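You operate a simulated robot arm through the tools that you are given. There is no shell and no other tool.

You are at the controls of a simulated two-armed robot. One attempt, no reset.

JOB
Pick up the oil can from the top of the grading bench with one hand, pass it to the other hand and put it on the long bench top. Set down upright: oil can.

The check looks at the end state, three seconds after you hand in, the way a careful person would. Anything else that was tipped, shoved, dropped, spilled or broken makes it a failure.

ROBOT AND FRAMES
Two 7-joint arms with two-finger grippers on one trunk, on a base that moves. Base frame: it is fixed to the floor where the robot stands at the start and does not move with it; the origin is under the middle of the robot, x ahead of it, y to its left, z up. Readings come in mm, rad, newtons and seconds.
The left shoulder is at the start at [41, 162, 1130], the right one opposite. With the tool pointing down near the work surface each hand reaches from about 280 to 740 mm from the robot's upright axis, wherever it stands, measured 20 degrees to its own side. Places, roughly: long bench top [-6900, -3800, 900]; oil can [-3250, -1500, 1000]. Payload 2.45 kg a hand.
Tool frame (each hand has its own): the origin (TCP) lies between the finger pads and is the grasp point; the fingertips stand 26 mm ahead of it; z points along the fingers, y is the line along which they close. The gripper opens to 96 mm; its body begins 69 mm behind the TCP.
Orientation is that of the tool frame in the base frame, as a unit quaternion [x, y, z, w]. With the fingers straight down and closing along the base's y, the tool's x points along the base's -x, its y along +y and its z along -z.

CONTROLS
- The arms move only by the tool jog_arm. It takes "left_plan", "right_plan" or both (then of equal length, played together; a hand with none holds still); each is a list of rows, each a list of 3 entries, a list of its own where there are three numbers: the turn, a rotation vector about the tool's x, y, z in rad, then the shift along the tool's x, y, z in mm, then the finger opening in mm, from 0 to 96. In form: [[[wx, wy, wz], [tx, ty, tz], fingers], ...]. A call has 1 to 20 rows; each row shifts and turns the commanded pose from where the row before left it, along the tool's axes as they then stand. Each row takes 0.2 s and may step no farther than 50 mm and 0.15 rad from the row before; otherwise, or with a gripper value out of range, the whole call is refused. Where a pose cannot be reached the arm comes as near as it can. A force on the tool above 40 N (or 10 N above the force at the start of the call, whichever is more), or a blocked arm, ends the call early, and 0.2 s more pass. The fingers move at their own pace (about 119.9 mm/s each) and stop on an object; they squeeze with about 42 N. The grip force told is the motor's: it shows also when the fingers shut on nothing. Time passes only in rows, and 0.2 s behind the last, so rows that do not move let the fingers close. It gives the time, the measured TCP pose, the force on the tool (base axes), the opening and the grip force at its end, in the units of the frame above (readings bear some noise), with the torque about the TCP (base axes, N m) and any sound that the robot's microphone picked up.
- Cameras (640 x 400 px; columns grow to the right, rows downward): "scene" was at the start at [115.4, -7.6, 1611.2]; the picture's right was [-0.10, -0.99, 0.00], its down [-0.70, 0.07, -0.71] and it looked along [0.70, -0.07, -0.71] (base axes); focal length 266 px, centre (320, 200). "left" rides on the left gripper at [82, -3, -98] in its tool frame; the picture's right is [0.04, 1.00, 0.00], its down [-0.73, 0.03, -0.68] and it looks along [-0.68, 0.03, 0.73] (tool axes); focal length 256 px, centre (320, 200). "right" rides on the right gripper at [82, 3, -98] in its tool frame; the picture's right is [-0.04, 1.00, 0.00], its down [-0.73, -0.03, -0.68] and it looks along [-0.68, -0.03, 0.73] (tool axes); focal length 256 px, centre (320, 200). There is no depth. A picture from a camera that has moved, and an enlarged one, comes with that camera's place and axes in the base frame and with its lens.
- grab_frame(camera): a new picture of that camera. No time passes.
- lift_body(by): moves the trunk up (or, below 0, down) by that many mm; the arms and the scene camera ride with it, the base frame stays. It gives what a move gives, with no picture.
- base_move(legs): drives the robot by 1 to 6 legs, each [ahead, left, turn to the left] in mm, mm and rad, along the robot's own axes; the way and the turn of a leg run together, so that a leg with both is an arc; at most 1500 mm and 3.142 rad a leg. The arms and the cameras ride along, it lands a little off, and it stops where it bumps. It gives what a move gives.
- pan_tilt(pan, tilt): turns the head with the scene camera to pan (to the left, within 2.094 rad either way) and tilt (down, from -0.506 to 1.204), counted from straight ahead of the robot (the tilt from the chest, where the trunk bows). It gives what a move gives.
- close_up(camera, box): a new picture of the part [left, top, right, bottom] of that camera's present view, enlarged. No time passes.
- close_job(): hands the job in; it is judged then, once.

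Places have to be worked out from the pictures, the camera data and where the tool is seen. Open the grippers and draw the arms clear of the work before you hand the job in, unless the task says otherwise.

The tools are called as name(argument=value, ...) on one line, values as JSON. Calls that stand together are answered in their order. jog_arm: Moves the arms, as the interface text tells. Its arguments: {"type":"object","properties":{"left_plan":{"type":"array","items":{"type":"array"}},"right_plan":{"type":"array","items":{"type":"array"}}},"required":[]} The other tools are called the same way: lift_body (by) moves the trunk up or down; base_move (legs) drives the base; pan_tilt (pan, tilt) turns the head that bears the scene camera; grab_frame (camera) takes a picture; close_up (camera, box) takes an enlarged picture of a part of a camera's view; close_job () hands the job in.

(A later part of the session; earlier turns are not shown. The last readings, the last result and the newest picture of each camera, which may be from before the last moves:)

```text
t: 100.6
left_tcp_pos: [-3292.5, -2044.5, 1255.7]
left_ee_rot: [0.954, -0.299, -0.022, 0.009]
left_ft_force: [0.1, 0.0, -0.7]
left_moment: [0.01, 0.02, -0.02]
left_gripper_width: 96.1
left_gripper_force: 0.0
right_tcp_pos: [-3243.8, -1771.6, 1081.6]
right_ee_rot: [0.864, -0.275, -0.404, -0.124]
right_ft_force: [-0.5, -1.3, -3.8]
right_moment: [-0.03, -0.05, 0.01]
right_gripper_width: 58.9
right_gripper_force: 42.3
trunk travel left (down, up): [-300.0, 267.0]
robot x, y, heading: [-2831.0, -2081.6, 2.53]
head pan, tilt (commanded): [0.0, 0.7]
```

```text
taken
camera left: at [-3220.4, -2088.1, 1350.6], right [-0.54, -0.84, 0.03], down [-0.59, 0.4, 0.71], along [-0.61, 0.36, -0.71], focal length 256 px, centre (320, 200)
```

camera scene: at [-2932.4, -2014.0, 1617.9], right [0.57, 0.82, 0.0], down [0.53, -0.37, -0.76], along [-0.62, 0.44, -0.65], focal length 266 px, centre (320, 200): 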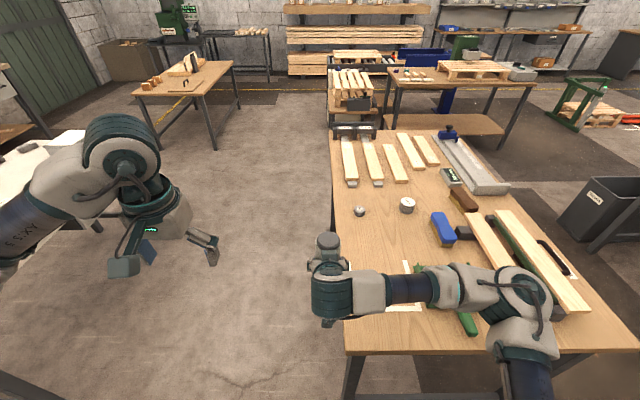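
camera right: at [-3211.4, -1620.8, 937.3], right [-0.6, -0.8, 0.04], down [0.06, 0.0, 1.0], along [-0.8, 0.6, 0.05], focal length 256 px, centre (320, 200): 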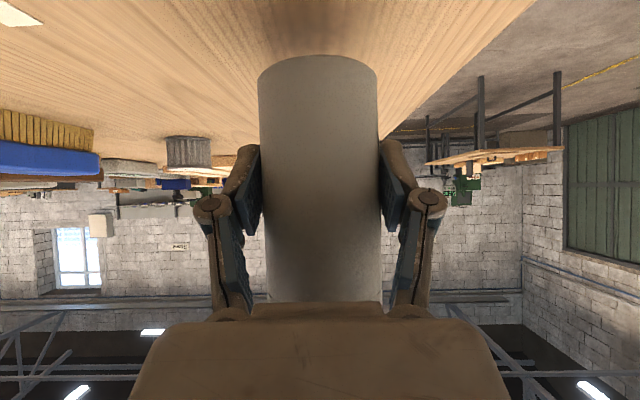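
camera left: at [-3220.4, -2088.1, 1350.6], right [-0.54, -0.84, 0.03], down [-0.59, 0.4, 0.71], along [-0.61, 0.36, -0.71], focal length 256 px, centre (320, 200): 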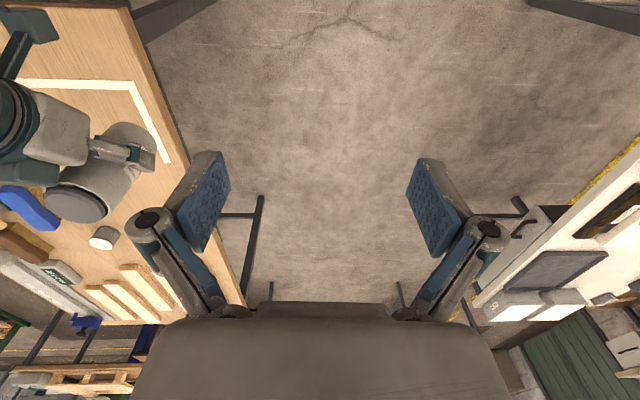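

The can is steady at about axis (-3251,-1767), rim near z≈1142, matching the scene ray to its cap. I'll level the left hand and bring it above the can at its present height, then check alignment.

jog_arm(left_plan=[[[0.0305, 0.0365, 0], [0, 0, 0], 96], [[0, 0, 0], [-10.4, -20.97, 0], 96], [[0, 0, 0], [-10.4, -20.97, 0], 96], [[0, 0, 0], [-10.4, -20.97, 0], 96], [[0, 0, 0], [-10.4, -20.97, 0], 96], [[0, 0, 0], [-10.4, -20.97, 0], 96], [[0, 0, 0], [-10.4, -20.97, 0], 96], [[0, 0, 0], [-10.4, -20.97, 0], 96], [[0, 0, 0], [-10.4, -20.97, 0], 96], [[0, 0, 0], [-10.4, -20.97, 0], 96], [[0, 0, 0], [-10.4, -20.97, 0], 96], [[0, 0, 0], [-10.4, -20.97, 0], 96], [[0, 0, 0], [-10.4, -20.97, 0], 96], [[0, 0, 0], [0, 0, 0], 96]])

grab_frame(camera="left")

grab_frame(camera="scene")

```text
t: 103.6
left_tcp_pos: [-3250.4, -1765.6, 1256.7]
left_ee_rot: [0.954, -0.301, -0.001, 0.0]
left_ft_force: [-0.4, -0.1, -0.2]
left_moment: [0.01, 0.0, 0.02]
left_gripper_width: 96.1
left_gripper_force: 0.1
right_tcp_pos: [-3241.7, -1768.8, 1081.2]
right_ee_rot: [0.863, -0.276, -0.404, -0.124]
right_ft_force: [0.5, 0.0, -2.9]
right_moment: [0.0, -0.02, -0.01]
right_gripper_width: 58.8
right_gripper_force: 41.6
trunk travel left (down, up): [-300.0, 267.0]
robot x, y, heading: [-2828.6, -2081.5, 2.534]
head pan, tilt (commanded): [0.0, 0.7]
```

```text
taken
camera left: at [-3181.2, -1808.5, 1354.7], right [-0.54, -0.84, 0.0], down [-0.62, 0.4, 0.68], along [-0.57, 0.37, -0.73], focal length 256 px, centre (320, 200)
```

left: 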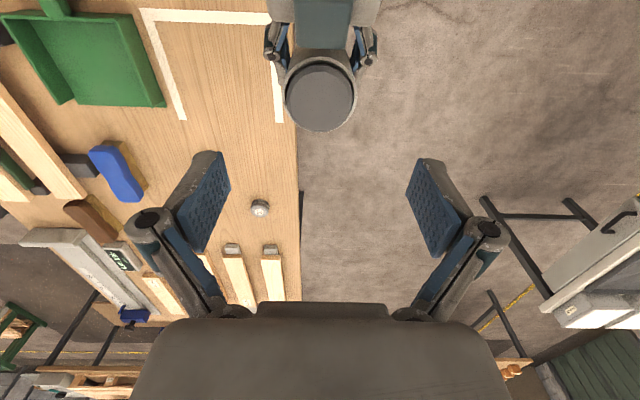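

```text
taken
camera scene: at [-2930.4, -2009.6, 1617.9], right [0.57, 0.82, 0.0], down [0.53, -0.37, -0.76], along [-0.62, 0.44, -0.65], focal length 266 px, centre (320, 200)
```

scene: 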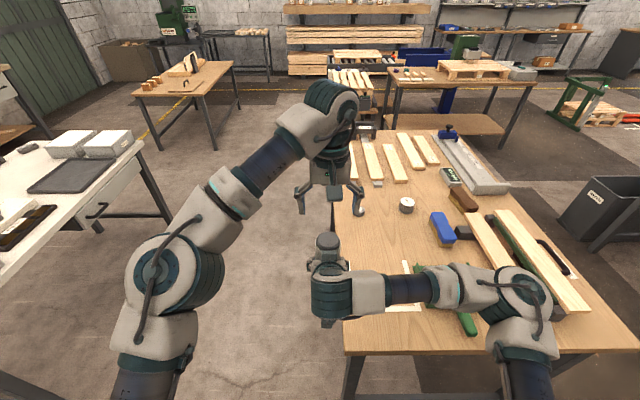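

The cap is centred under the left gripper (column 320, about 3 mm behind the TCP). I'll descend to about z=1145 and inspect before closing.

jog_arm(left_plan=[[[0, 0, 0], [0.3, 0, 14], 96], [[0, 0, 0], [0.3, 0, 14], 96], [[0, 0, 0], [0.3, 0, 14], 96], [[0, 0, 0], [0.3, 0, 14], 96], [[0, 0, 0], [0.3, 0, 14], 96], [[0, 0, 0], [0.3, 0, 14], 96], [[0, 0, 0], [0.3, 0, 14], 96], [[0, 0, 0], [0.3, 0, 13], 96], [[0, 0, 0], [0, 0, 0], 96]])

grab_frame(camera="left")

grab_frame(camera="right")

close_up(camera="scene", box=[240, 160, 432, 280])

```text
t: 105.6
left_tcp_pos: [-3249.1, -1765.4, 1145.0]
left_ee_rot: [0.954, -0.299, 0.0, -0.001]
left_ft_force: [0.2, 0.5, -0.1]
left_moment: [-0.02, 0.01, 0.01]
left_gripper_width: 96.0
left_gripper_force: 0.0
right_tcp_pos: [-3242.9, -1771.3, 1080.6]
right_ee_rot: [0.863, -0.276, -0.405, -0.124]
right_ft_force: [0.5, -0.4, -3.6]
right_moment: [0.01, -0.02, -0.03]
right_gripper_width: 59.1
right_gripper_force: 42.3
trunk travel left (down, up): [-300.0, 267.0]
robot x, y, heading: [-2834.7, -2085.0, 2.529]
head pan, tilt (commanded): [0.0, 0.7]
```

```text
taken
camera left: at [-3180.1, -1809.8, 1243.5], right [-0.54, -0.84, 0.0], down [-0.62, 0.39, 0.68], along [-0.57, 0.37, -0.73], focal length 256 px, centre (320, 200)
```

left: 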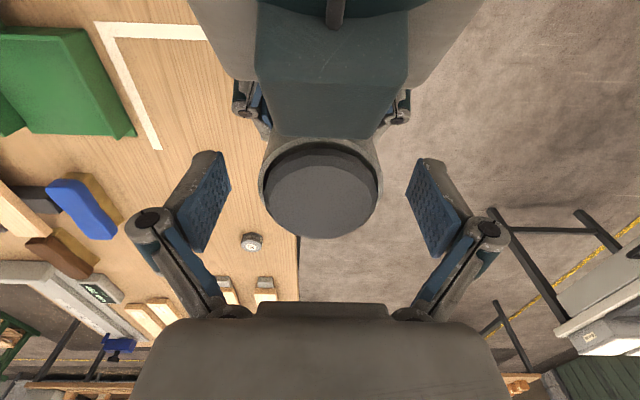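

```text
taken
camera right: at [-3141.2, -1846.6, 1080.8], right [-0.6, -0.8, 0.04], down [0.06, 0.0, 1.0], along [-0.8, 0.6, 0.05], focal length 256 px, centre (320, 200)
```

right: 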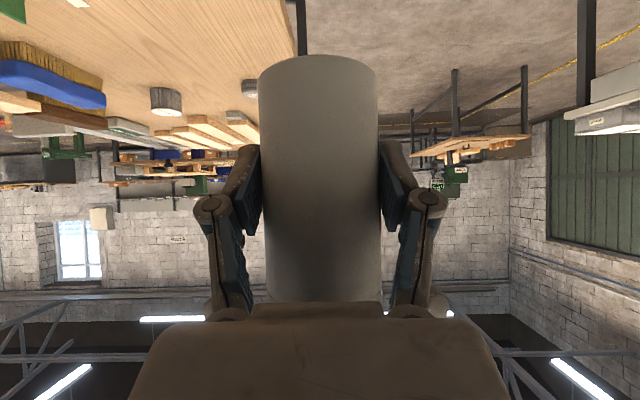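

```text
3.33 times, centred on (336, 220) of scene
camera zoom: at [-2931.5, -2011.1, 1617.9], right [0.57, 0.82, 0.0], down [0.53, -0.37, -0.76], along [-0.62, 0.44, -0.65], focal length 887 px, centre (267, 133)
```

zoom: 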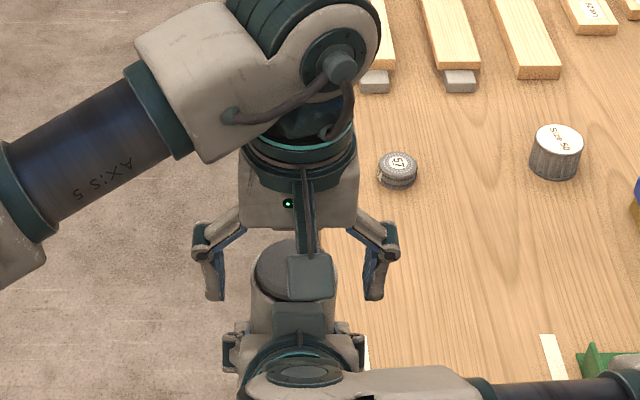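

The left fingers straddle the can's top with clear separation from the right fingers. I'll lower 4 mm more and close the left gripper while the right keeps holding.

jog_arm(left_plan=[[[0, 0, 0], [1, 0, 2], 96], [[0, 0, 0], [1, 0, 2], 96], [[0, 0, 0], [0, 0, 0], 72], [[0, 0, 0], [0, 0, 0], 62], [[0, 0, 0], [0, 0, 0], 40], [[0, 0, 0], [0, 0, 0], 40], [[0, 0, 0], [0, 0, 0], 40], [[0, 0, 0], [0, 0, 0], 40]])

grab_frame(camera="left")

close_up(camera="scene", box=[240, 160, 432, 280])

```text
t: 107.4
left_tcp_pos: [-3246.6, -1768.2, 1142.5]
left_ee_rot: [0.954, -0.3, 0.0, 0.0]
left_ft_force: [1.1, -0.3, 2.9]
left_moment: [-0.02, -0.04, 0.0]
left_gripper_width: 59.0
left_gripper_force: 41.8
right_tcp_pos: [-3242.7, -1770.7, 1081.0]
right_ee_rot: [0.863, -0.275, -0.405, -0.124]
right_ft_force: [-1.2, 0.5, -4.8]
right_moment: [0.02, -0.06, -0.03]
right_gripper_width: 59.0
right_gripper_force: 42.1
trunk travel left (down, up): [-300.0, 267.0]
robot x, y, heading: [-2833.2, -2085.1, 2.531]
head pan, tilt (commanded): [0.0, 0.7]
```

```text
taken
camera left: at [-3178.7, -1811.3, 1239.3], right [-0.54, -0.84, 0.0], down [-0.62, 0.39, 0.68], along [-0.57, 0.37, -0.73], focal length 256 px, centre (320, 200)
```

left: 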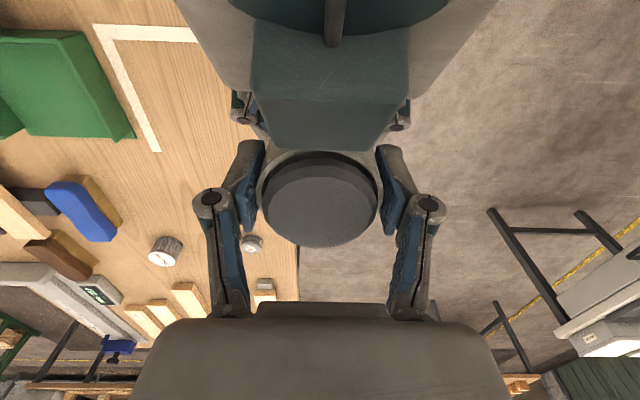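

```text
3.33 times, centred on (336, 220) of scene
camera zoom: at [-2931.8, -2011.1, 1617.8], right [0.57, 0.82, 0.0], down [0.53, -0.37, -0.76], along [-0.62, 0.44, -0.65], focal length 887 px, centre (267, 133)
```

zoom: 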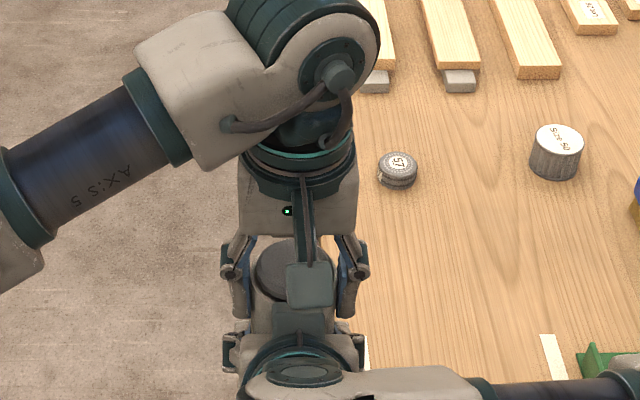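

Both hands now hold the can (left 59.0 mm, 42 N; right 59.0 mm). I'll open the right gripper while the left holds.

jog_arm(left_plan=[[[0, 0, 0], [0, 0, 0], 40], [[0, 0, 0], [0, 0, 0], 40], [[0, 0, 0], [0, 0, 0], 40], [[0, 0, 0], [0, 0, 0], 40], [[0, 0, 0], [0, 0, 0], 40]], right_plan=[[[0, 0, 0], [0, 0, 0], 62], [[0, 0, 0], [0, 0, 0], 70], [[0, 0, 0], [0, 0, 0], 90], [[0, 0, 0], [0, 0, 0], 96], [[0, 0, 0], [0, 0, 0], 96]])

grab_frame(camera="right")

grab_frame(camera="left")

```text
t: 108.6
left_tcp_pos: [-3246.8, -1768.6, 1142.3]
left_ee_rot: [0.954, -0.298, 0.0, 0.0]
left_ft_force: [-0.1, -0.6, 0.2]
left_moment: [-0.02, -0.02, 0.02]
left_gripper_width: 59.1
left_gripper_force: 41.6
right_tcp_pos: [-3243.5, -1770.6, 1079.7]
right_ee_rot: [0.863, -0.275, -0.405, -0.124]
right_ft_force: [-0.5, 0.4, 0.3]
right_moment: [0.04, -0.02, 0.0]
right_gripper_width: 95.8
right_gripper_force: 0.1
trunk travel left (down, up): [-300.0, 267.0]
robot x, y, heading: [-2833.3, -2083.0, 2.531]
head pan, tilt (commanded): [0.0, 0.7]
```

```text
taken
camera right: at [-3141.4, -1846.5, 1080.7], right [-0.6, -0.8, 0.04], down [0.06, 0.0, 1.0], along [-0.8, 0.6, 0.05], focal length 256 px, centre (320, 200)
```

right: 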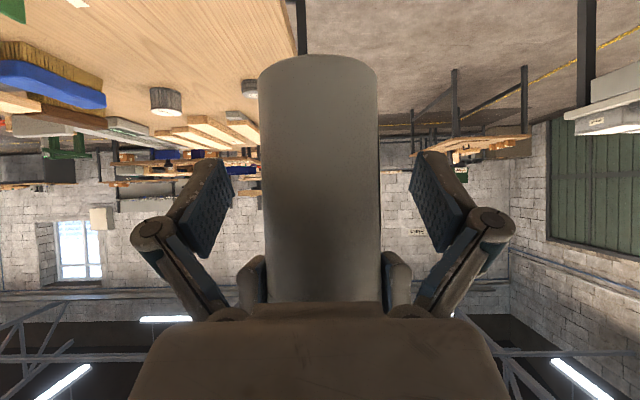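

```text
taken
camera left: at [-3178.7, -1811.2, 1239.2], right [-0.54, -0.84, 0.0], down [-0.62, 0.39, 0.68], along [-0.57, 0.37, -0.73], focal length 256 px, centre (320, 200)
```

left: 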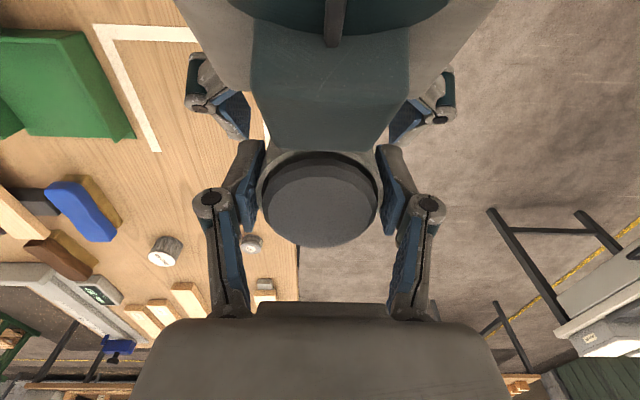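

The right fingers are open and the can hangs in the left grip. I'll draw the right hand straight back, away from the can.

jog_arm(right_plan=[[[0, 0, 0], [6.4, 0, -7.7], 96], [[0, 0, 0], [12.9, 0, -15.3], 96], [[0, 0, 0], [12.9, 0, -15.3], 96], [[0, 0, 0], [12.9, 0, -15.3], 96], [[0, 0, 0], [12.9, 0, -15.3], 96], [[0, 0, 0], [12.9, 0, -15.3], 96], [[0, 0, 0], [12.9, 0, -15.3], 96], [[0, 0, 0], [0, 0, 0], 96]])

grab_frame(camera="right")

grab_frame(camera="left")

grab_frame(camera="scene")

```text
t: 110.4
left_tcp_pos: [-3247.6, -1767.2, 1141.5]
left_ee_rot: [0.954, -0.299, 0.0, 0.001]
left_ft_force: [-0.5, -0.5, 0.3]
left_moment: [0.01, 0.0, 0.0]
left_gripper_width: 58.9
left_gripper_force: 41.8
right_tcp_pos: [-3136.6, -1843.0, 1080.0]
right_ee_rot: [0.863, -0.275, -0.405, -0.125]
right_ft_force: [0.8, -0.2, -0.7]
right_moment: [0.02, 0.04, -0.03]
right_gripper_width: 96.1
right_gripper_force: 0.1
trunk travel left (down, up): [-300.0, 267.0]
robot x, y, heading: [-2834.3, -2081.7, 2.531]
head pan, tilt (commanded): [0.0, 0.7]
```

```text
taken
camera right: at [-3035.9, -1919.3, 1079.9], right [-0.6, -0.8, 0.04], down [0.06, 0.0, 1.0], along [-0.8, 0.6, 0.05], focal length 256 px, centre (320, 200)
```

right: 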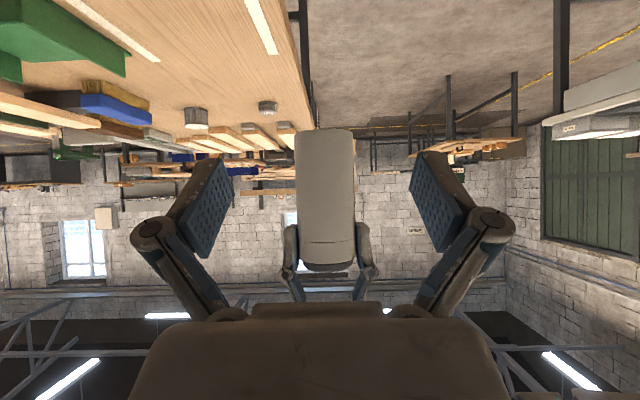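

```text
taken
camera left: at [-3179.1, -1811.3, 1239.0], right [-0.54, -0.84, 0.0], down [-0.62, 0.39, 0.68], along [-0.57, 0.37, -0.73], focal length 256 px, centre (320, 200)
```

left: 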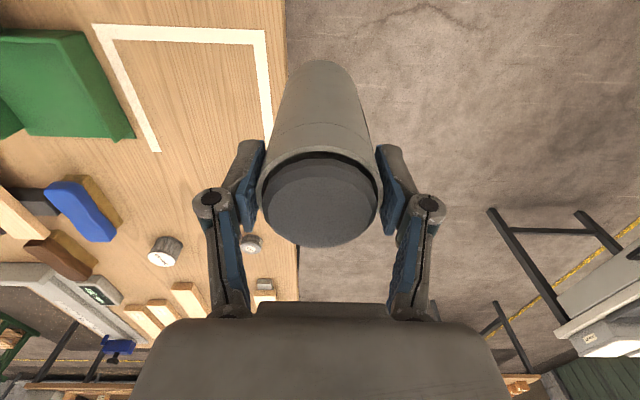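

```text
taken
camera scene: at [-2931.7, -2011.4, 1617.8], right [0.57, 0.82, 0.0], down [0.53, -0.37, -0.76], along [-0.62, 0.44, -0.65], focal length 266 px, centre (320, 200)
```

scene: 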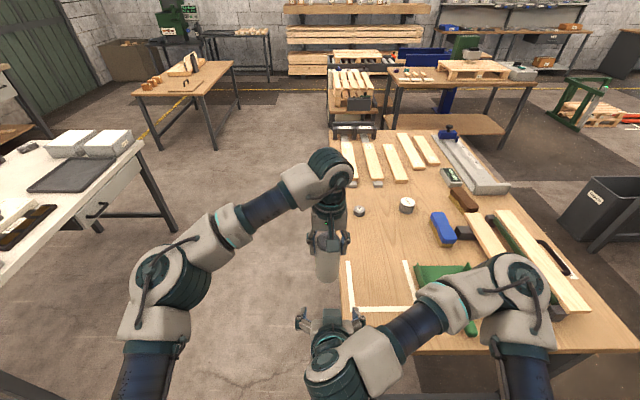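

The hand-over is done: the left hand holds the can from above, upright. Now I'll tuck the right hand back and survey the route to the long bench with the head turned left.

jog_arm(right_plan=[[[0, 0.1, 0], [0, -20, 0], 96], [[0, 0.1, 0], [0, -20, 0], 96], [[0, 0.1, 0], [0, -20, 0], 96], [[0, 0.1, 0], [0, -20, 0], 96], [[0, 0.1, 0], [0, -20, 0], 96], [[0, 0.1, 0], [0, -20, 0], 96], [[0, 0.1, 0], [0, -20, 0], 96], [[0, 0.1, 0], [0, -20, 0], 96], [[0, 0.07, 0], [0, -20, 0], 96], [[0, 0, 0], [0, -20, -15], 96], [[0, 0, 0], [0, -20, -15], 96], [[0, 0, 0], [0, -15, -20], 96], [[0, 0, 0], [0, 0, 0], 96]])

pan_tilt(pan=1.57, tilt=0.35)

grab_frame(camera="scene")

pan_tilt(pan=0.9, tilt=0.3)

grab_frame(camera="scene")

```text
t: 113.2
left_tcp_pos: [-3247.2, -1767.1, 1140.9]
left_ee_rot: [0.954, -0.3, 0.0, -0.001]
left_ft_force: [-0.3, -0.3, -0.6]
left_moment: [0.0, 0.01, -0.01]
left_gripper_width: 59.0
left_gripper_force: 42.1
right_tcp_pos: [-3000.3, -1650.3, 1127.7]
right_ee_rot: [0.953, -0.302, -0.003, 0.003]
right_ft_force: [0.1, -0.2, -0.5]
right_moment: [-0.01, -0.02, 0.02]
right_gripper_width: 96.1
right_gripper_force: 0.0
trunk travel left (down, up): [-300.0, 267.0]
robot x, y, heading: [-2830.3, -2080.5, 2.532]
head pan, tilt (commanded): [0.0, 0.7]
```

```text
t: 114.8
left_tcp_pos: [-3246.6, -1767.8, 1141.1]
left_ee_rot: [0.954, -0.3, 0.0, 0.0]
left_ft_force: [0.9, 0.0, 0.1]
left_moment: [-0.02, 0.0, -0.02]
left_gripper_width: 58.9
left_gripper_force: 41.8
right_tcp_pos: [-3000.7, -1650.4, 1127.5]
right_ee_rot: [0.953, -0.302, -0.003, 0.003]
right_ft_force: [-0.6, -0.1, 0.5]
right_moment: [0.06, -0.03, 0.01]
right_gripper_width: 96.1
right_gripper_force: 0.0
trunk travel left (down, up): [-300.0, 267.0]
robot x, y, heading: [-2832.6, -2081.9, 2.53]
head pan, tilt (commanded): [1.571, 0.351]
```

```text
taken
camera scene: at [-2913.8, -2134.3, 1649.9], right [-0.82, 0.57, 0.0], down [0.2, 0.28, -0.94], along [-0.54, -0.77, -0.34], focal length 266 px, centre (320, 200)
```

scene: 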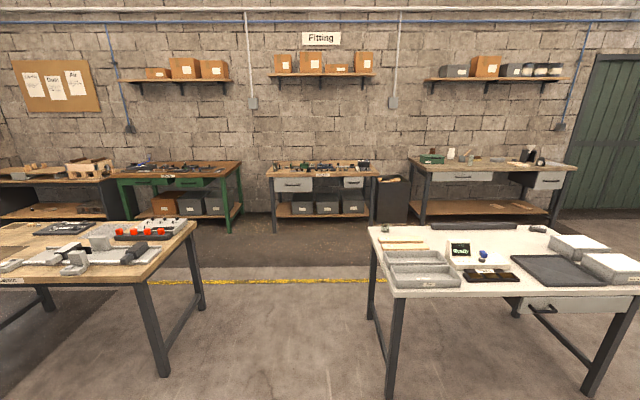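

```text
t: 115.9
left_tcp_pos: [-3246.1, -1765.6, 1140.9]
left_ee_rot: [0.954, -0.3, 0.0, 0.0]
left_ft_force: [-0.3, 0.8, -0.5]
left_moment: [-0.03, 0.02, -0.02]
left_gripper_width: 59.2
left_gripper_force: 41.9
right_tcp_pos: [-3000.1, -1651.7, 1128.4]
right_ee_rot: [0.953, -0.303, -0.003, 0.004]
right_ft_force: [0.1, -0.2, 0.6]
right_moment: [0.0, 0.01, -0.01]
right_gripper_width: 96.0
right_gripper_force: 0.0
trunk travel left (down, up): [-300.0, 267.0]
robot x, y, heading: [-2830.6, -2082.2, 2.527]
head pan, tilt (commanded): [0.901, 0.3]
```

```text
taken
camera scene: at [-2949.8, -2084.8, 1654.3], right [-0.29, 0.96, 0.0], down [0.29, 0.08, -0.95], along [-0.91, -0.28, -0.3], focal length 266 px, centre (320, 200)
```

scene: 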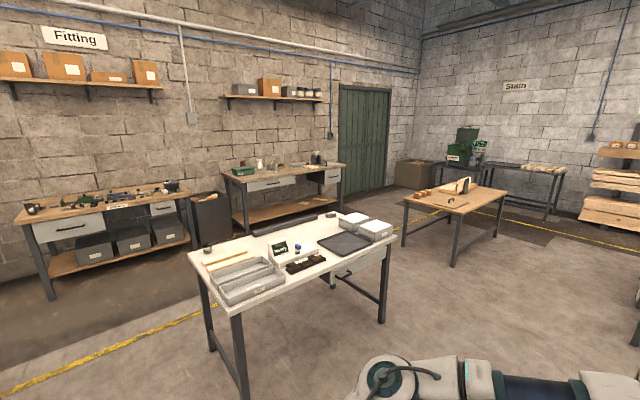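

The point given for the long bench projects onto the right-hand bench under the "Fitting" shelf (longest of the three), beside the green door. I'll zoom in on it from both head poses.

close_up(camera="scene", box=[216, 140, 360, 230])

pan_tilt(pan=1.57, tilt=0.35)

close_up(camera="scene", box=[400, 120, 592, 240])

```text
4.44 times, centred on (288, 185) of scene
camera zoom: at [-2949.8, -2084.8, 1654.3], right [-0.29, 0.96, 0.0], down [0.29, 0.08, -0.95], along [-0.91, -0.28, -0.3], focal length 1183 px, centre (462, 267)
```

zoom: 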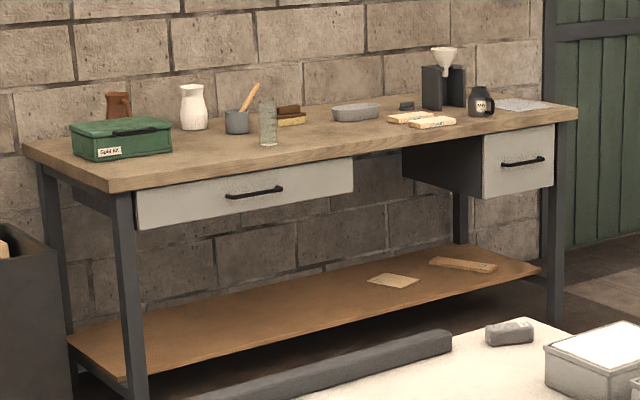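

```text
t: 116.9
left_tcp_pos: [-3246.5, -1767.2, 1140.6]
left_ee_rot: [0.954, -0.299, -0.001, 0.0]
left_ft_force: [-0.3, -0.5, -0.2]
left_moment: [-0.06, 0.02, -0.01]
left_gripper_width: 58.9
left_gripper_force: 41.8
right_tcp_pos: [-3001.5, -1651.5, 1126.6]
right_ee_rot: [0.953, -0.302, -0.003, 0.004]
right_ft_force: [-0.4, 1.1, 0.7]
right_moment: [-0.03, 0.01, 0.01]
right_gripper_width: 96.1
right_gripper_force: 0.2
trunk travel left (down, up): [-300.0, 267.0]
robot x, y, heading: [-2833.3, -2083.4, 2.534]
head pan, tilt (commanded): [1.571, 0.351]
```

```text
3.33 times, centred on (496, 180) of scene
camera zoom: at [-2913.8, -2134.3, 1649.9], right [-0.82, 0.57, 0.0], down [0.2, 0.28, -0.94], along [-0.54, -0.77, -0.34], focal length 887 px, centre (-267, 267)
```

zoom: 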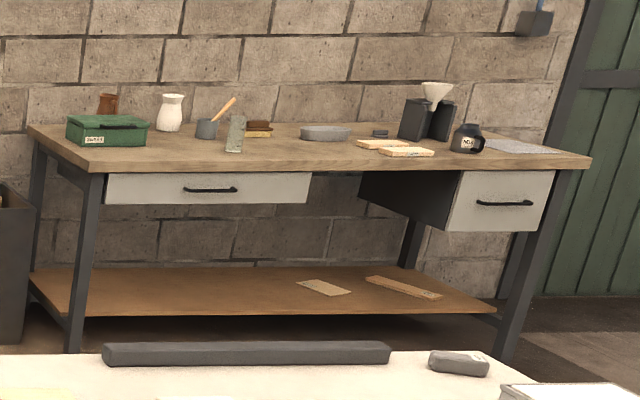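

I've mapped the route: back off, go left through the ~1.1 m gap between the machine table and the white table, then along the aisle in front of the wall benches. First I'll bring the held can and the right hand in close and raise the trunk so everything clears the tables.

jog_arm(left_plan=[[[0, 0, 0], [10, 10, 0], 40], [[0, 0, 0], [15, 10, 0], 40], [[0, 0, 0], [15, 10, 0], 40], [[0, 0, 0], [15, 10, 0], 40], [[0, 0, 0], [15, 10, 0], 40], [[0, 0, 0], [10, 10, 0], 40], [[0, 0, 0], [0, 0, 0], 40]], right_plan=[[[0, 0, 0], [0, 0, -10], 96], [[0, 0, 0], [0, 5, -15], 96], [[0, 0, 0], [0, 10, -15], 96], [[0, 0, 0], [0, 10, -15], 96], [[0, 0, 0], [0, 10, -15], 96], [[0, 0, 0], [0, 5, -10], 96], [[0, 0, 0], [0, 0, 0], 96]])

lift_body(by=100)

grab_frame(camera="left")

```text
t: 118.5
left_tcp_pos: [-3214.5, -1861.8, 1142.0]
left_ee_rot: [0.954, -0.3, 0.0, 0.001]
left_ft_force: [-0.3, 0.4, 0.5]
left_moment: [-0.01, 0.01, -0.02]
left_gripper_width: 59.0
left_gripper_force: 41.9
right_tcp_pos: [-3024.2, -1684.1, 1207.8]
right_ee_rot: [0.953, -0.302, -0.003, 0.003]
right_ft_force: [0.9, 0.2, 0.5]
right_moment: [0.03, 0.02, -0.01]
right_gripper_width: 96.2
right_gripper_force: 0.1
trunk travel left (down, up): [-300.0, 267.0]
robot x, y, heading: [-2832.2, -2079.6, 2.535]
head pan, tilt (commanded): [1.571, 0.351]
```

```text
t: 119.8
left_tcp_pos: [-3216.5, -1861.3, 1240.5]
left_ee_rot: [0.954, -0.299, 0.0, 0.0]
left_ft_force: [-0.6, 0.2, -3.3]
left_moment: [0.0, -0.05, 0.01]
left_gripper_width: 59.2
left_gripper_force: 42.3
right_tcp_pos: [-3024.9, -1683.8, 1307.8]
right_ee_rot: [0.953, -0.302, -0.003, 0.004]
right_ft_force: [-0.1, -0.7, -0.2]
right_moment: [-0.03, -0.01, 0.0]
right_gripper_width: 96.0
right_gripper_force: 0.0
trunk travel left (down, up): [-400.0, 167.0]
robot x, y, heading: [-2829.4, -2081.6, 2.528]
head pan, tilt (commanded): [1.571, 0.351]
```

```text
taken
camera left: at [-3147.5, -1905.3, 1338.6], right [-0.54, -0.84, 0.0], down [-0.62, 0.4, 0.68], along [-0.57, 0.36, -0.73], focal length 256 px, centre (320, 200)
```

left: 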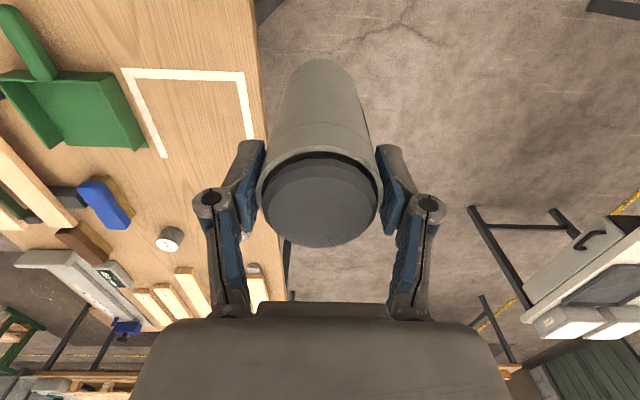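

The can is held firmly and now reads -3.3 N of weight. I'll back off 230 mm and turn left 90° to face the wall benches.

base_move(legs=[[-230, 0, 0], [0, 0, 1.571]])

pan_tilt(pan=0.0, tilt=0.45)

grab_frame(camera="scene")

grab_frame(camera="left")

```text
t: 125.3
left_tcp_pos: [-2875.2, -2588.8, 1241.6]
left_ee_rot: [0.894, 0.448, 0.001, 0.0]
left_ft_force: [-0.2, 1.0, -3.3]
left_moment: [-0.02, -0.02, -0.02]
left_gripper_width: 59.0
left_gripper_force: 42.3
right_tcp_pos: [-3048.7, -2390.6, 1309.6]
right_ee_rot: [0.896, 0.444, 0.0, 0.005]
right_ft_force: [0.2, -0.2, 0.7]
right_moment: [0.0, 0.02, 0.03]
right_gripper_width: 96.0
right_gripper_force: 0.1
trunk travel left (down, up): [-400.0, 167.0]
robot x, y, heading: [-2643.7, -2214.9, -2.217]
head pan, tilt (commanded): [1.571, 0.351]
```

```text
t: 127.0
left_tcp_pos: [-2872.6, -2586.8, 1242.8]
left_ee_rot: [0.894, 0.447, -0.001, 0.0]
left_ft_force: [-0.4, 0.1, -3.0]
left_moment: [-0.01, 0.01, -0.01]
left_gripper_width: 58.9
left_gripper_force: 42.4
right_tcp_pos: [-3044.7, -2387.7, 1309.5]
right_ee_rot: [0.895, 0.445, -0.002, 0.006]
right_ft_force: [-0.2, -1.1, 0.1]
right_moment: [-0.04, -0.01, -0.01]
right_gripper_width: 95.9
right_gripper_force: 0.0
trunk travel left (down, up): [-400.0, 167.0]
robot x, y, heading: [-2643.0, -2211.1, -2.219]
head pan, tilt (commanded): [0.0, 0.45]
```

```text
taken
camera scene: at [-2699.6, -2284.7, 1740.3], right [-0.8, 0.6, 0.0], down [0.27, 0.35, -0.9], along [-0.54, -0.72, -0.44], focal length 266 px, centre (320, 200)
```

scene: 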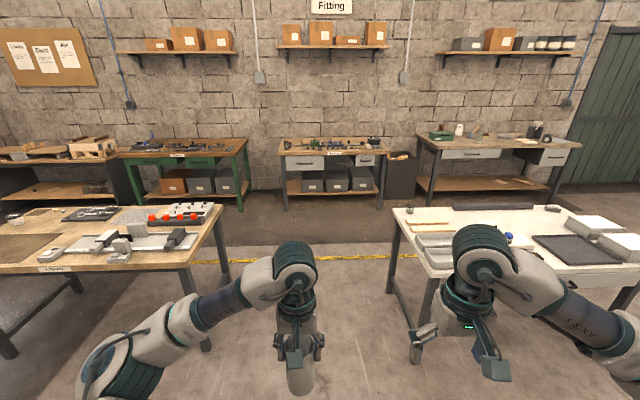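

```text
taken
camera left: at [-2827.6, -2518.5, 1340.5], right [0.82, -0.57, 0.0], down [-0.42, -0.6, 0.68], along [-0.39, -0.56, -0.73], focal length 256 px, centre (320, 200)
```

left: 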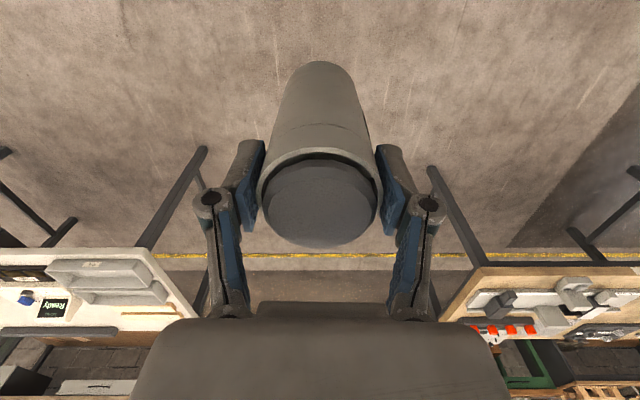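

I'm facing the gap, about 2° off its direction and nearly centred. I'll correct the heading and drive 1300 mm forward, then check.

base_move(legs=[[0, 0, 0.04], [1300, 0, 0]])

grab_frame(camera="scene")

```text
t: 133.9
left_tcp_pos: [-3615.8, -3656.6, 1243.5]
left_ee_rot: [0.889, 0.457, -0.002, 0.001]
left_ft_force: [0.0, 0.1, -3.2]
left_moment: [0.01, -0.02, -0.02]
left_gripper_width: 58.9
left_gripper_force: 41.7
right_tcp_pos: [-3792.1, -3462.1, 1309.3]
right_ee_rot: [0.891, 0.455, -0.001, 0.007]
right_ft_force: [-0.5, -0.3, 0.6]
right_moment: [0.01, -0.01, -0.04]
right_gripper_width: 95.9
right_gripper_force: 0.0
trunk travel left (down, up): [-400.0, 167.0]
robot x, y, heading: [-3393.0, -3280.2, -2.192]
head pan, tilt (commanded): [0.0, 0.45]
```

```text
taken
camera scene: at [-3449.9, -3349.3, 1740.4], right [-0.81, 0.58, 0.0], down [0.26, 0.36, -0.9], along [-0.52, -0.73, -0.44], focal length 266 px, centre (320, 200)
```

scene: 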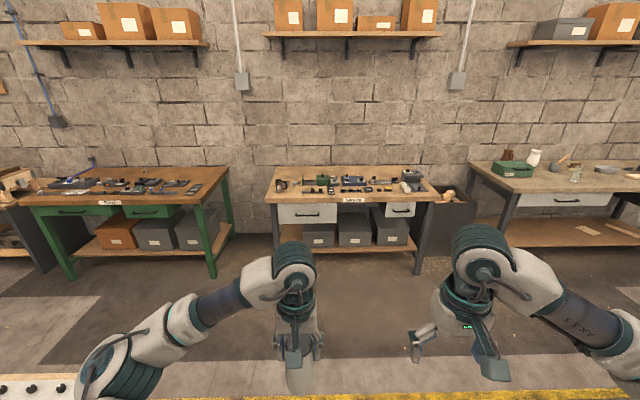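

Through the gap cleanly. I'll continue 1150 mm to the middle of the aisle, then turn right 90° to run along the benches.

base_move(legs=[[1150, 0, 0], [0, 0, -1.56]])

pan_tilt(pan=0.3, tilt=0.45)

grab_frame(camera="scene")

```text
t: 143.6
left_tcp_pos: [-4469.5, -4012.6, 1244.4]
left_ee_rot: [0.955, -0.297, -0.003, -0.002]
left_ft_force: [-0.3, 0.8, -3.6]
left_moment: [-0.02, 0.02, -0.02]
left_gripper_width: 59.2
left_gripper_force: 42.8
right_tcp_pos: [-4276.2, -3834.0, 1312.8]
right_ee_rot: [0.954, -0.3, -0.006, 0.001]
right_ft_force: [0.2, -0.5, -0.4]
right_moment: [-0.02, -0.03, -0.03]
right_gripper_width: 95.7
right_gripper_force: 0.0
trunk travel left (down, up): [-400.0, 167.0]
robot x, y, heading: [-4087.0, -4226.0, 2.533]
head pan, tilt (commanded): [0.0, 0.45]
```

```text
t: 144.4
left_tcp_pos: [-4464.2, -4013.1, 1246.1]
left_ee_rot: [0.955, -0.298, -0.004, -0.002]
left_ft_force: [0.6, -0.1, -3.7]
left_moment: [0.02, 0.0, 0.01]
left_gripper_width: 58.9
left_gripper_force: 41.3
right_tcp_pos: [-4274.4, -3834.9, 1312.7]
right_ee_rot: [0.954, -0.3, -0.008, 0.001]
right_ft_force: [-0.1, -0.4, 1.0]
right_moment: [0.0, 0.05, 0.04]
right_gripper_width: 96.4
right_gripper_force: 0.0
trunk travel left (down, up): [-400.0, 167.0]
robot x, y, heading: [-4089.5, -4224.6, 2.538]
head pan, tilt (commanded): [0.3, 0.45]
```

```text
taken
camera scene: at [-4174.7, -4194.7, 1740.4], right [0.3, 0.95, 0.0], down [0.42, -0.13, -0.9], along [-0.86, 0.27, -0.44], focal length 266 px, centre (320, 200)
```

scene: 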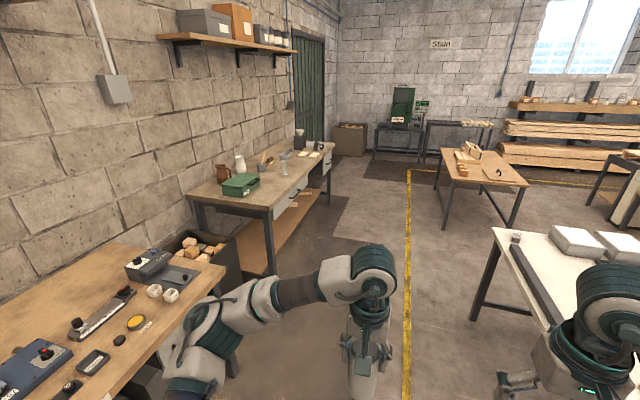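

I'm in the aisle; the long bench's front edge runs from about (-5830,-4050) to (-7220,-3045). I'll zoom on its top to choose a free spot.

close_up(camera="scene", box=[180, 120, 356, 230])

```text
3.64 times, centred on (268, 175) of scene
camera zoom: at [-4174.7, -4194.7, 1740.4], right [0.3, 0.95, 0.0], down [0.42, -0.13, -0.9], along [-0.86, 0.27, -0.44], focal length 968 px, centre (509, 291)
```

zoom: 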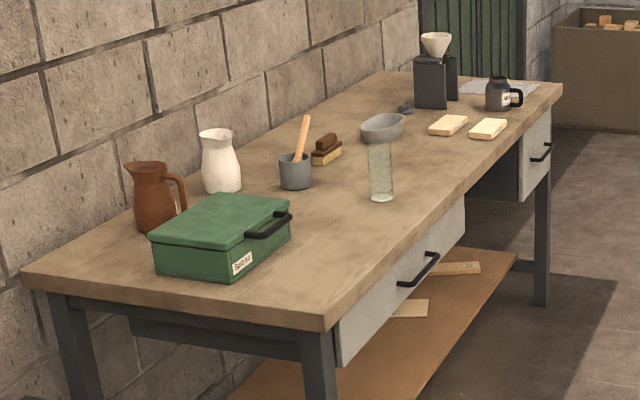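

The front strip of the long bench is free between the glass and the wooden blocks (around F≈2290 along the aisle). I'll drive along the aisle, veering slightly toward the bench to keep clear of the table on the right, in two stages.

base_move(legs=[[0, 0, 0.04], [1300, 0, 0]])

grab_frame(camera="scene")

```text
t: 151.4
left_tcp_pos: [-5595.0, -3354.2, 1246.4]
left_ee_rot: [0.964, -0.264, -0.005, -0.003]
left_ft_force: [-0.7, -0.1, -2.8]
left_moment: [0.02, -0.03, 0.01]
left_gripper_width: 59.2
left_gripper_force: 42.2
right_tcp_pos: [-5415.0, -3162.4, 1313.1]
right_ee_rot: [0.964, -0.267, -0.007, 0.002]
right_ft_force: [0.6, -0.5, -0.3]
right_moment: [0.0, -0.01, 0.02]
right_gripper_width: 96.1
right_gripper_force: 0.0
trunk travel left (down, up): [-400.0, 167.0]
robot x, y, heading: [-5205.9, -3536.9, 2.607]
head pan, tilt (commanded): [0.3, 0.45]
```

```text
taken
camera scene: at [-5291.9, -3514.6, 1740.4], right [0.24, 0.97, 0.0], down [0.43, -0.1, -0.9], along [-0.87, 0.21, -0.44], focal length 266 px, centre (320, 200)
```

scene: 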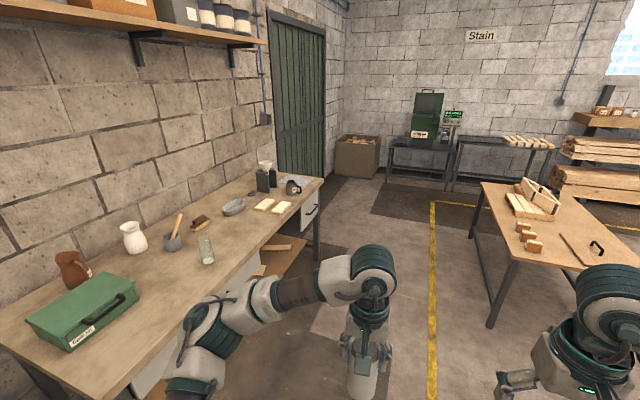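

Good progress: the bench lies on my left and the front strip right of the glass is free. I'll straighten out, drive 1150 mm further and turn left to face the bench.

base_move(legs=[[0, 0, -0.07], [1150, 0, 0], [0, 0, 1.55]])

pan_tilt(pan=0.0, tilt=0.7)

grab_frame(camera="scene")

```text
t: 161.5
left_tcp_pos: [-6355.8, -3272.6, 1247.0]
left_ee_rot: [0.88, 0.475, -0.004, 0.004]
left_ft_force: [0.3, 1.2, -1.8]
left_moment: [0.0, -0.02, -0.04]
left_gripper_width: 59.2
left_gripper_force: 42.0
right_tcp_pos: [-6539.0, -3085.5, 1313.4]
right_ee_rot: [0.881, 0.472, -0.004, 0.008]
right_ft_force: [-0.6, 0.4, -0.4]
right_moment: [-0.01, -0.03, 0.01]
right_gripper_width: 96.0
right_gripper_force: 0.1
trunk travel left (down, up): [-400.0, 167.0]
robot x, y, heading: [-6149.6, -2897.4, -2.158]
head pan, tilt (commanded): [0.3, 0.45]
```

```text
t: 162.3
left_tcp_pos: [-6351.6, -3271.0, 1248.2]
left_ee_rot: [0.88, 0.474, -0.007, 0.003]
left_ft_force: [-0.1, -0.1, -3.5]
left_moment: [0.0, 0.02, -0.01]
left_gripper_width: 58.9
left_gripper_force: 42.0
right_tcp_pos: [-6534.2, -3082.9, 1315.1]
right_ee_rot: [0.881, 0.472, -0.007, 0.008]
right_ft_force: [0.3, 0.9, 0.3]
right_moment: [0.02, 0.01, 0.0]
right_gripper_width: 95.8
right_gripper_force: 0.1
trunk travel left (down, up): [-400.0, 167.0]
robot x, y, heading: [-6158.1, -2894.5, -2.153]
head pan, tilt (commanded): [0.0, 0.7]
```

```text
taken
camera scene: at [-6203.7, -2962.5, 1718.2], right [-0.84, 0.55, 0.0], down [0.36, 0.54, -0.76], along [-0.42, -0.64, -0.65], focal length 266 px, centre (320, 200)
```

scene: 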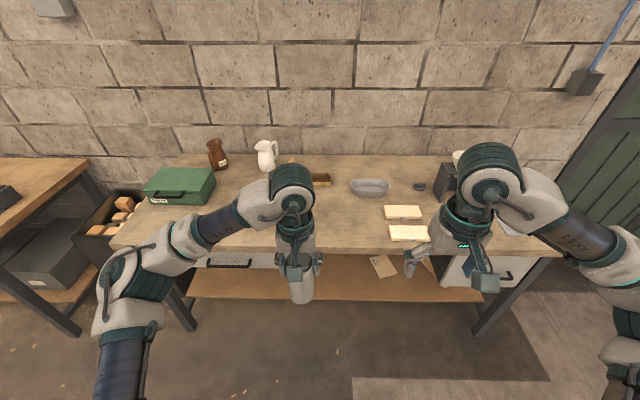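

I'm facing the long bench almost squarely; its front edge is about 755 mm ahead of my axis, the glass ~270 mm to my left, and the wooden blocks ~290 mm to my right, with clear surface between. I'll advance 350 mm.

base_move(legs=[[350, 0, -0.015]])

pan_tilt(pan=0.0, tilt=0.85)

grab_frame(camera="scene")

grab_frame(camera="left")

grab_frame(camera="right")

```text
t: 164.5
left_tcp_pos: [-6548.0, -3554.2, 1249.4]
left_ee_rot: [0.884, 0.467, -0.009, 0.003]
left_ft_force: [0.1, -1.0, -4.2]
left_moment: [0.01, -0.03, 0.0]
left_gripper_width: 59.0
left_gripper_force: 43.0
right_tcp_pos: [-6727.5, -3362.6, 1316.1]
right_ee_rot: [0.885, 0.465, -0.008, 0.008]
right_ft_force: [-0.2, 0.2, -0.7]
right_moment: [0.01, 0.0, 0.01]
right_gripper_width: 96.0
right_gripper_force: 0.2
trunk travel left (down, up): [-400.0, 167.0]
robot x, y, heading: [-6345.2, -3184.4, -2.173]
head pan, tilt (commanded): [0.0, 0.7]
```

```text
t: 165.2
left_tcp_pos: [-6547.6, -3552.4, 1250.4]
left_ee_rot: [0.884, 0.467, -0.009, 0.003]
left_ft_force: [-0.5, -0.2, -3.0]
left_moment: [0.01, 0.0, 0.0]
left_gripper_width: 58.8
left_gripper_force: 42.1
right_tcp_pos: [-6727.9, -3362.1, 1317.2]
right_ee_rot: [0.885, 0.464, -0.007, 0.009]
right_ft_force: [0.2, 0.5, 0.5]
right_moment: [0.01, -0.02, 0.03]
right_gripper_width: 96.2
right_gripper_force: 0.0
trunk travel left (down, up): [-400.0, 167.0]
robot x, y, heading: [-6345.2, -3181.4, -2.171]
head pan, tilt (commanded): [0.0, 0.85]
```

```text
taken
camera scene: at [-6393.2, -3243.3, 1706.0], right [-0.83, 0.56, 0.0], down [0.43, 0.62, -0.66], along [-0.37, -0.54, -0.75], focal length 266 px, centre (320, 200)
```

scene: 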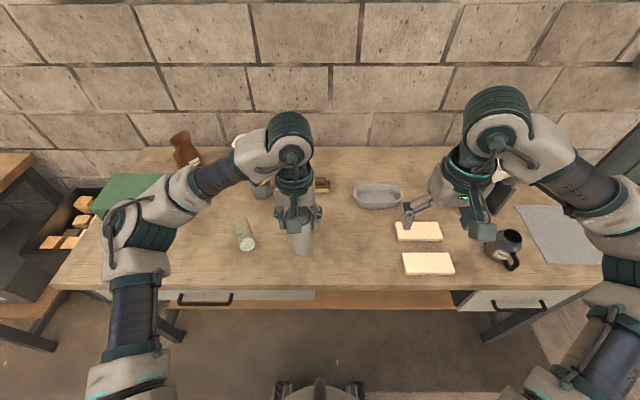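

```text
taken
camera left: at [-6504.1, -3481.9, 1346.6], right [0.85, -0.53, 0.0], down [-0.38, -0.61, 0.69], along [-0.37, -0.59, -0.72], focal length 256 px, centre (320, 200)
```

left: 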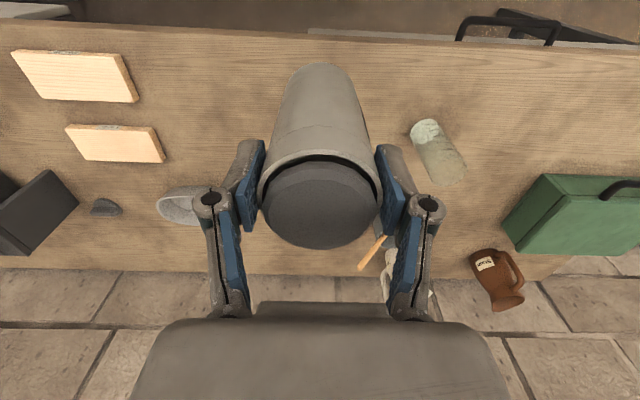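

```text
taken
camera right: at [-6679.0, -3294.1, 1412.9], right [0.8, -0.6, 0.01], down [-0.44, -0.57, 0.69], along [-0.41, -0.56, -0.72], focal length 256 px, centre (320, 200)
```

right: 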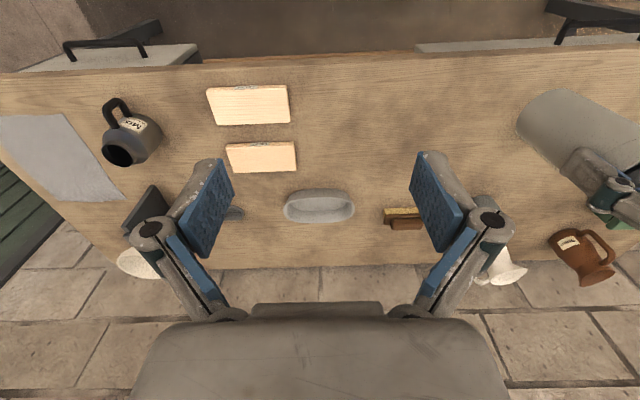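

I've located the bench top at z≈868 (from the wooden blocks' corners in two views), front edge ~430 mm ahead, glass ~265 mm left, blocks ~280 mm right. I'll level the left tool and carry the can forward to about 560 ahead, 55 left, still high above the bench.

jog_arm(left_plan=[[[0, 0.019, 0], [0, 0, 0], 40], [[0, 0, 0], [-10, 1, 0], 40], [[0, 0, 0], [-20, 2, 0], 40], [[0, 0, 0], [-20, 2, 0], 40], [[0, 0, 0], [-20, 2, 0], 40], [[0, 0, 0], [-20, 2, 0], 40], [[0, 0, 0], [-20, 2, 0], 40], [[0, 0, 0], [-20, 1, 0], 40], [[0, 0, 0], [-10, 0, 0], 40], [[0, 0, 0], [0, 0, 0], 40]])

grab_frame(camera="left")

grab_frame(camera="scene")

```text
t: 167.4
left_tcp_pos: [-6615.5, -3675.2, 1250.8]
left_ee_rot: [0.884, 0.467, 0.0, -0.002]
left_ft_force: [-0.5, -0.3, -3.8]
left_moment: [-0.02, -0.01, -0.01]
left_gripper_width: 58.9
left_gripper_force: 42.4
right_tcp_pos: [-6726.3, -3362.1, 1317.7]
right_ee_rot: [0.886, 0.464, -0.009, 0.008]
right_ft_force: [-0.1, 0.2, -0.3]
right_moment: [0.0, 0.01, 0.0]
right_gripper_width: 95.8
right_gripper_force: 0.0
trunk travel left (down, up): [-400.0, 167.0]
robot x, y, heading: [-6343.2, -3183.3, -2.174]
head pan, tilt (commanded): [0.0, 0.85]
```

```text
taken
camera left: at [-6572.6, -3605.8, 1348.7], right [0.85, -0.53, 0.0], down [-0.39, -0.62, 0.68], along [-0.36, -0.57, -0.73], focal length 256 px, centre (320, 200)
```

left: 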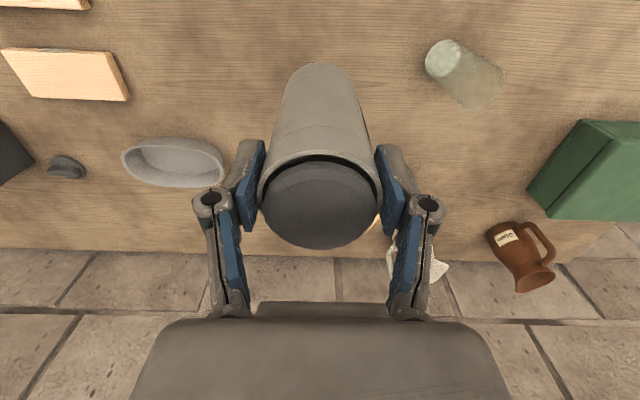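

```text
taken
camera scene: at [-6392.7, -3244.1, 1705.9], right [-0.83, 0.56, 0.0], down [0.43, 0.62, -0.66], along [-0.37, -0.54, -0.75], focal length 266 px, centre (320, 200)
```

scene: 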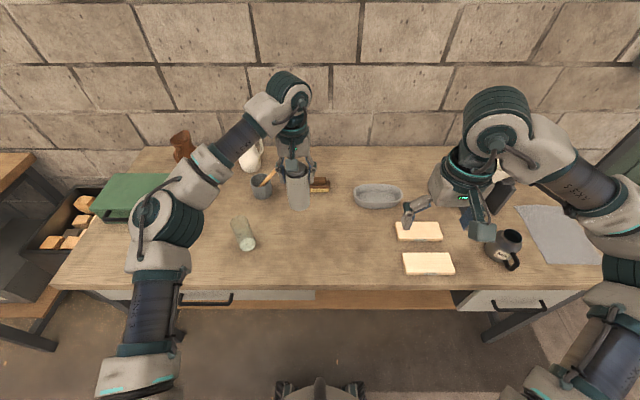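

The can hangs above an empty patch (its spot projects to about (304,253) in the scene, ~200 mm from the glass). I'll lower it 235 mm, leaving it ~20–30 mm above the bench.

jog_arm(left_plan=[[[0, 0, 0], [0, 0, 10], 40], [[0, 0, 0], [0, 0, 20], 40], [[0, 0, 0], [0, 0, 20], 40], [[0, 0, 0], [0, 0, 20], 40], [[0, 0, 0], [0, 0, 20], 40], [[0, 0, 0], [0, 0, 20], 40], [[0, 0, 0], [0, 0, 20], 40], [[0, 0, 0], [0, 0, 20], 40], [[0, 0, 0], [0, 0, 20], 40], [[0, 0, 0], [0, 0, 20], 40], [[0, 0, 0], [0, 0, 20], 40], [[0, 0, 0], [0, 0, 15], 40], [[0, 0, 0], [0, 0, 10], 40], [[0, 0, 0], [0, 0, 0], 40]])

grab_frame(camera="left")

close_up(camera="scene", box=[224, 170, 384, 270])

```text
t: 170.4
left_tcp_pos: [-6616.6, -3676.3, 1013.5]
left_ee_rot: [0.884, 0.467, 0.0, -0.002]
left_ft_force: [0.6, 0.2, -2.4]
left_moment: [0.01, -0.01, 0.01]
left_gripper_width: 58.9
left_gripper_force: 42.0
right_tcp_pos: [-6726.0, -3362.3, 1317.6]
right_ee_rot: [0.885, 0.465, -0.009, 0.007]
right_ft_force: [-0.8, -0.3, -0.3]
right_moment: [0.01, -0.01, 0.02]
right_gripper_width: 95.9
right_gripper_force: 0.0
trunk travel left (down, up): [-400.0, 167.0]
robot x, y, heading: [-6348.6, -3179.1, -2.172]
head pan, tilt (commanded): [0.0, 0.85]
```

```text
taken
camera left: at [-6573.3, -3606.1, 1112.4], right [0.85, -0.53, 0.0], down [-0.39, -0.62, 0.68], along [-0.36, -0.57, -0.73], focal length 256 px, centre (320, 200)
```

left: 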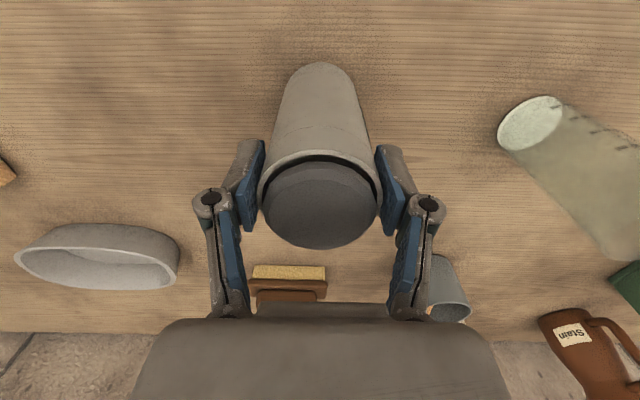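

```text
4.00 times, centred on (304, 220) of scene
camera zoom: at [-6392.5, -3244.5, 1705.9], right [-0.83, 0.56, 0.0], down [0.43, 0.62, -0.66], along [-0.37, -0.54, -0.75], focal length 1065 px, centre (384, 120)
```

zoom: 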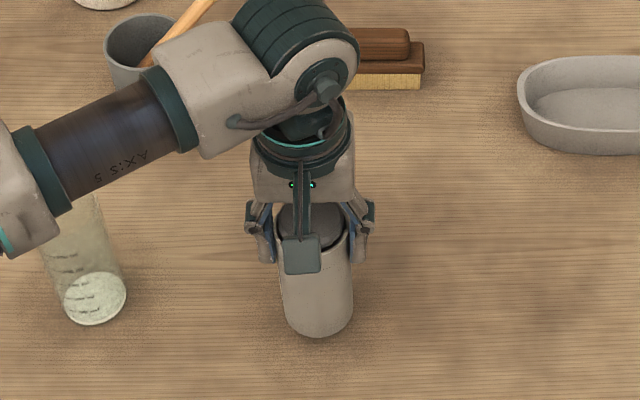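

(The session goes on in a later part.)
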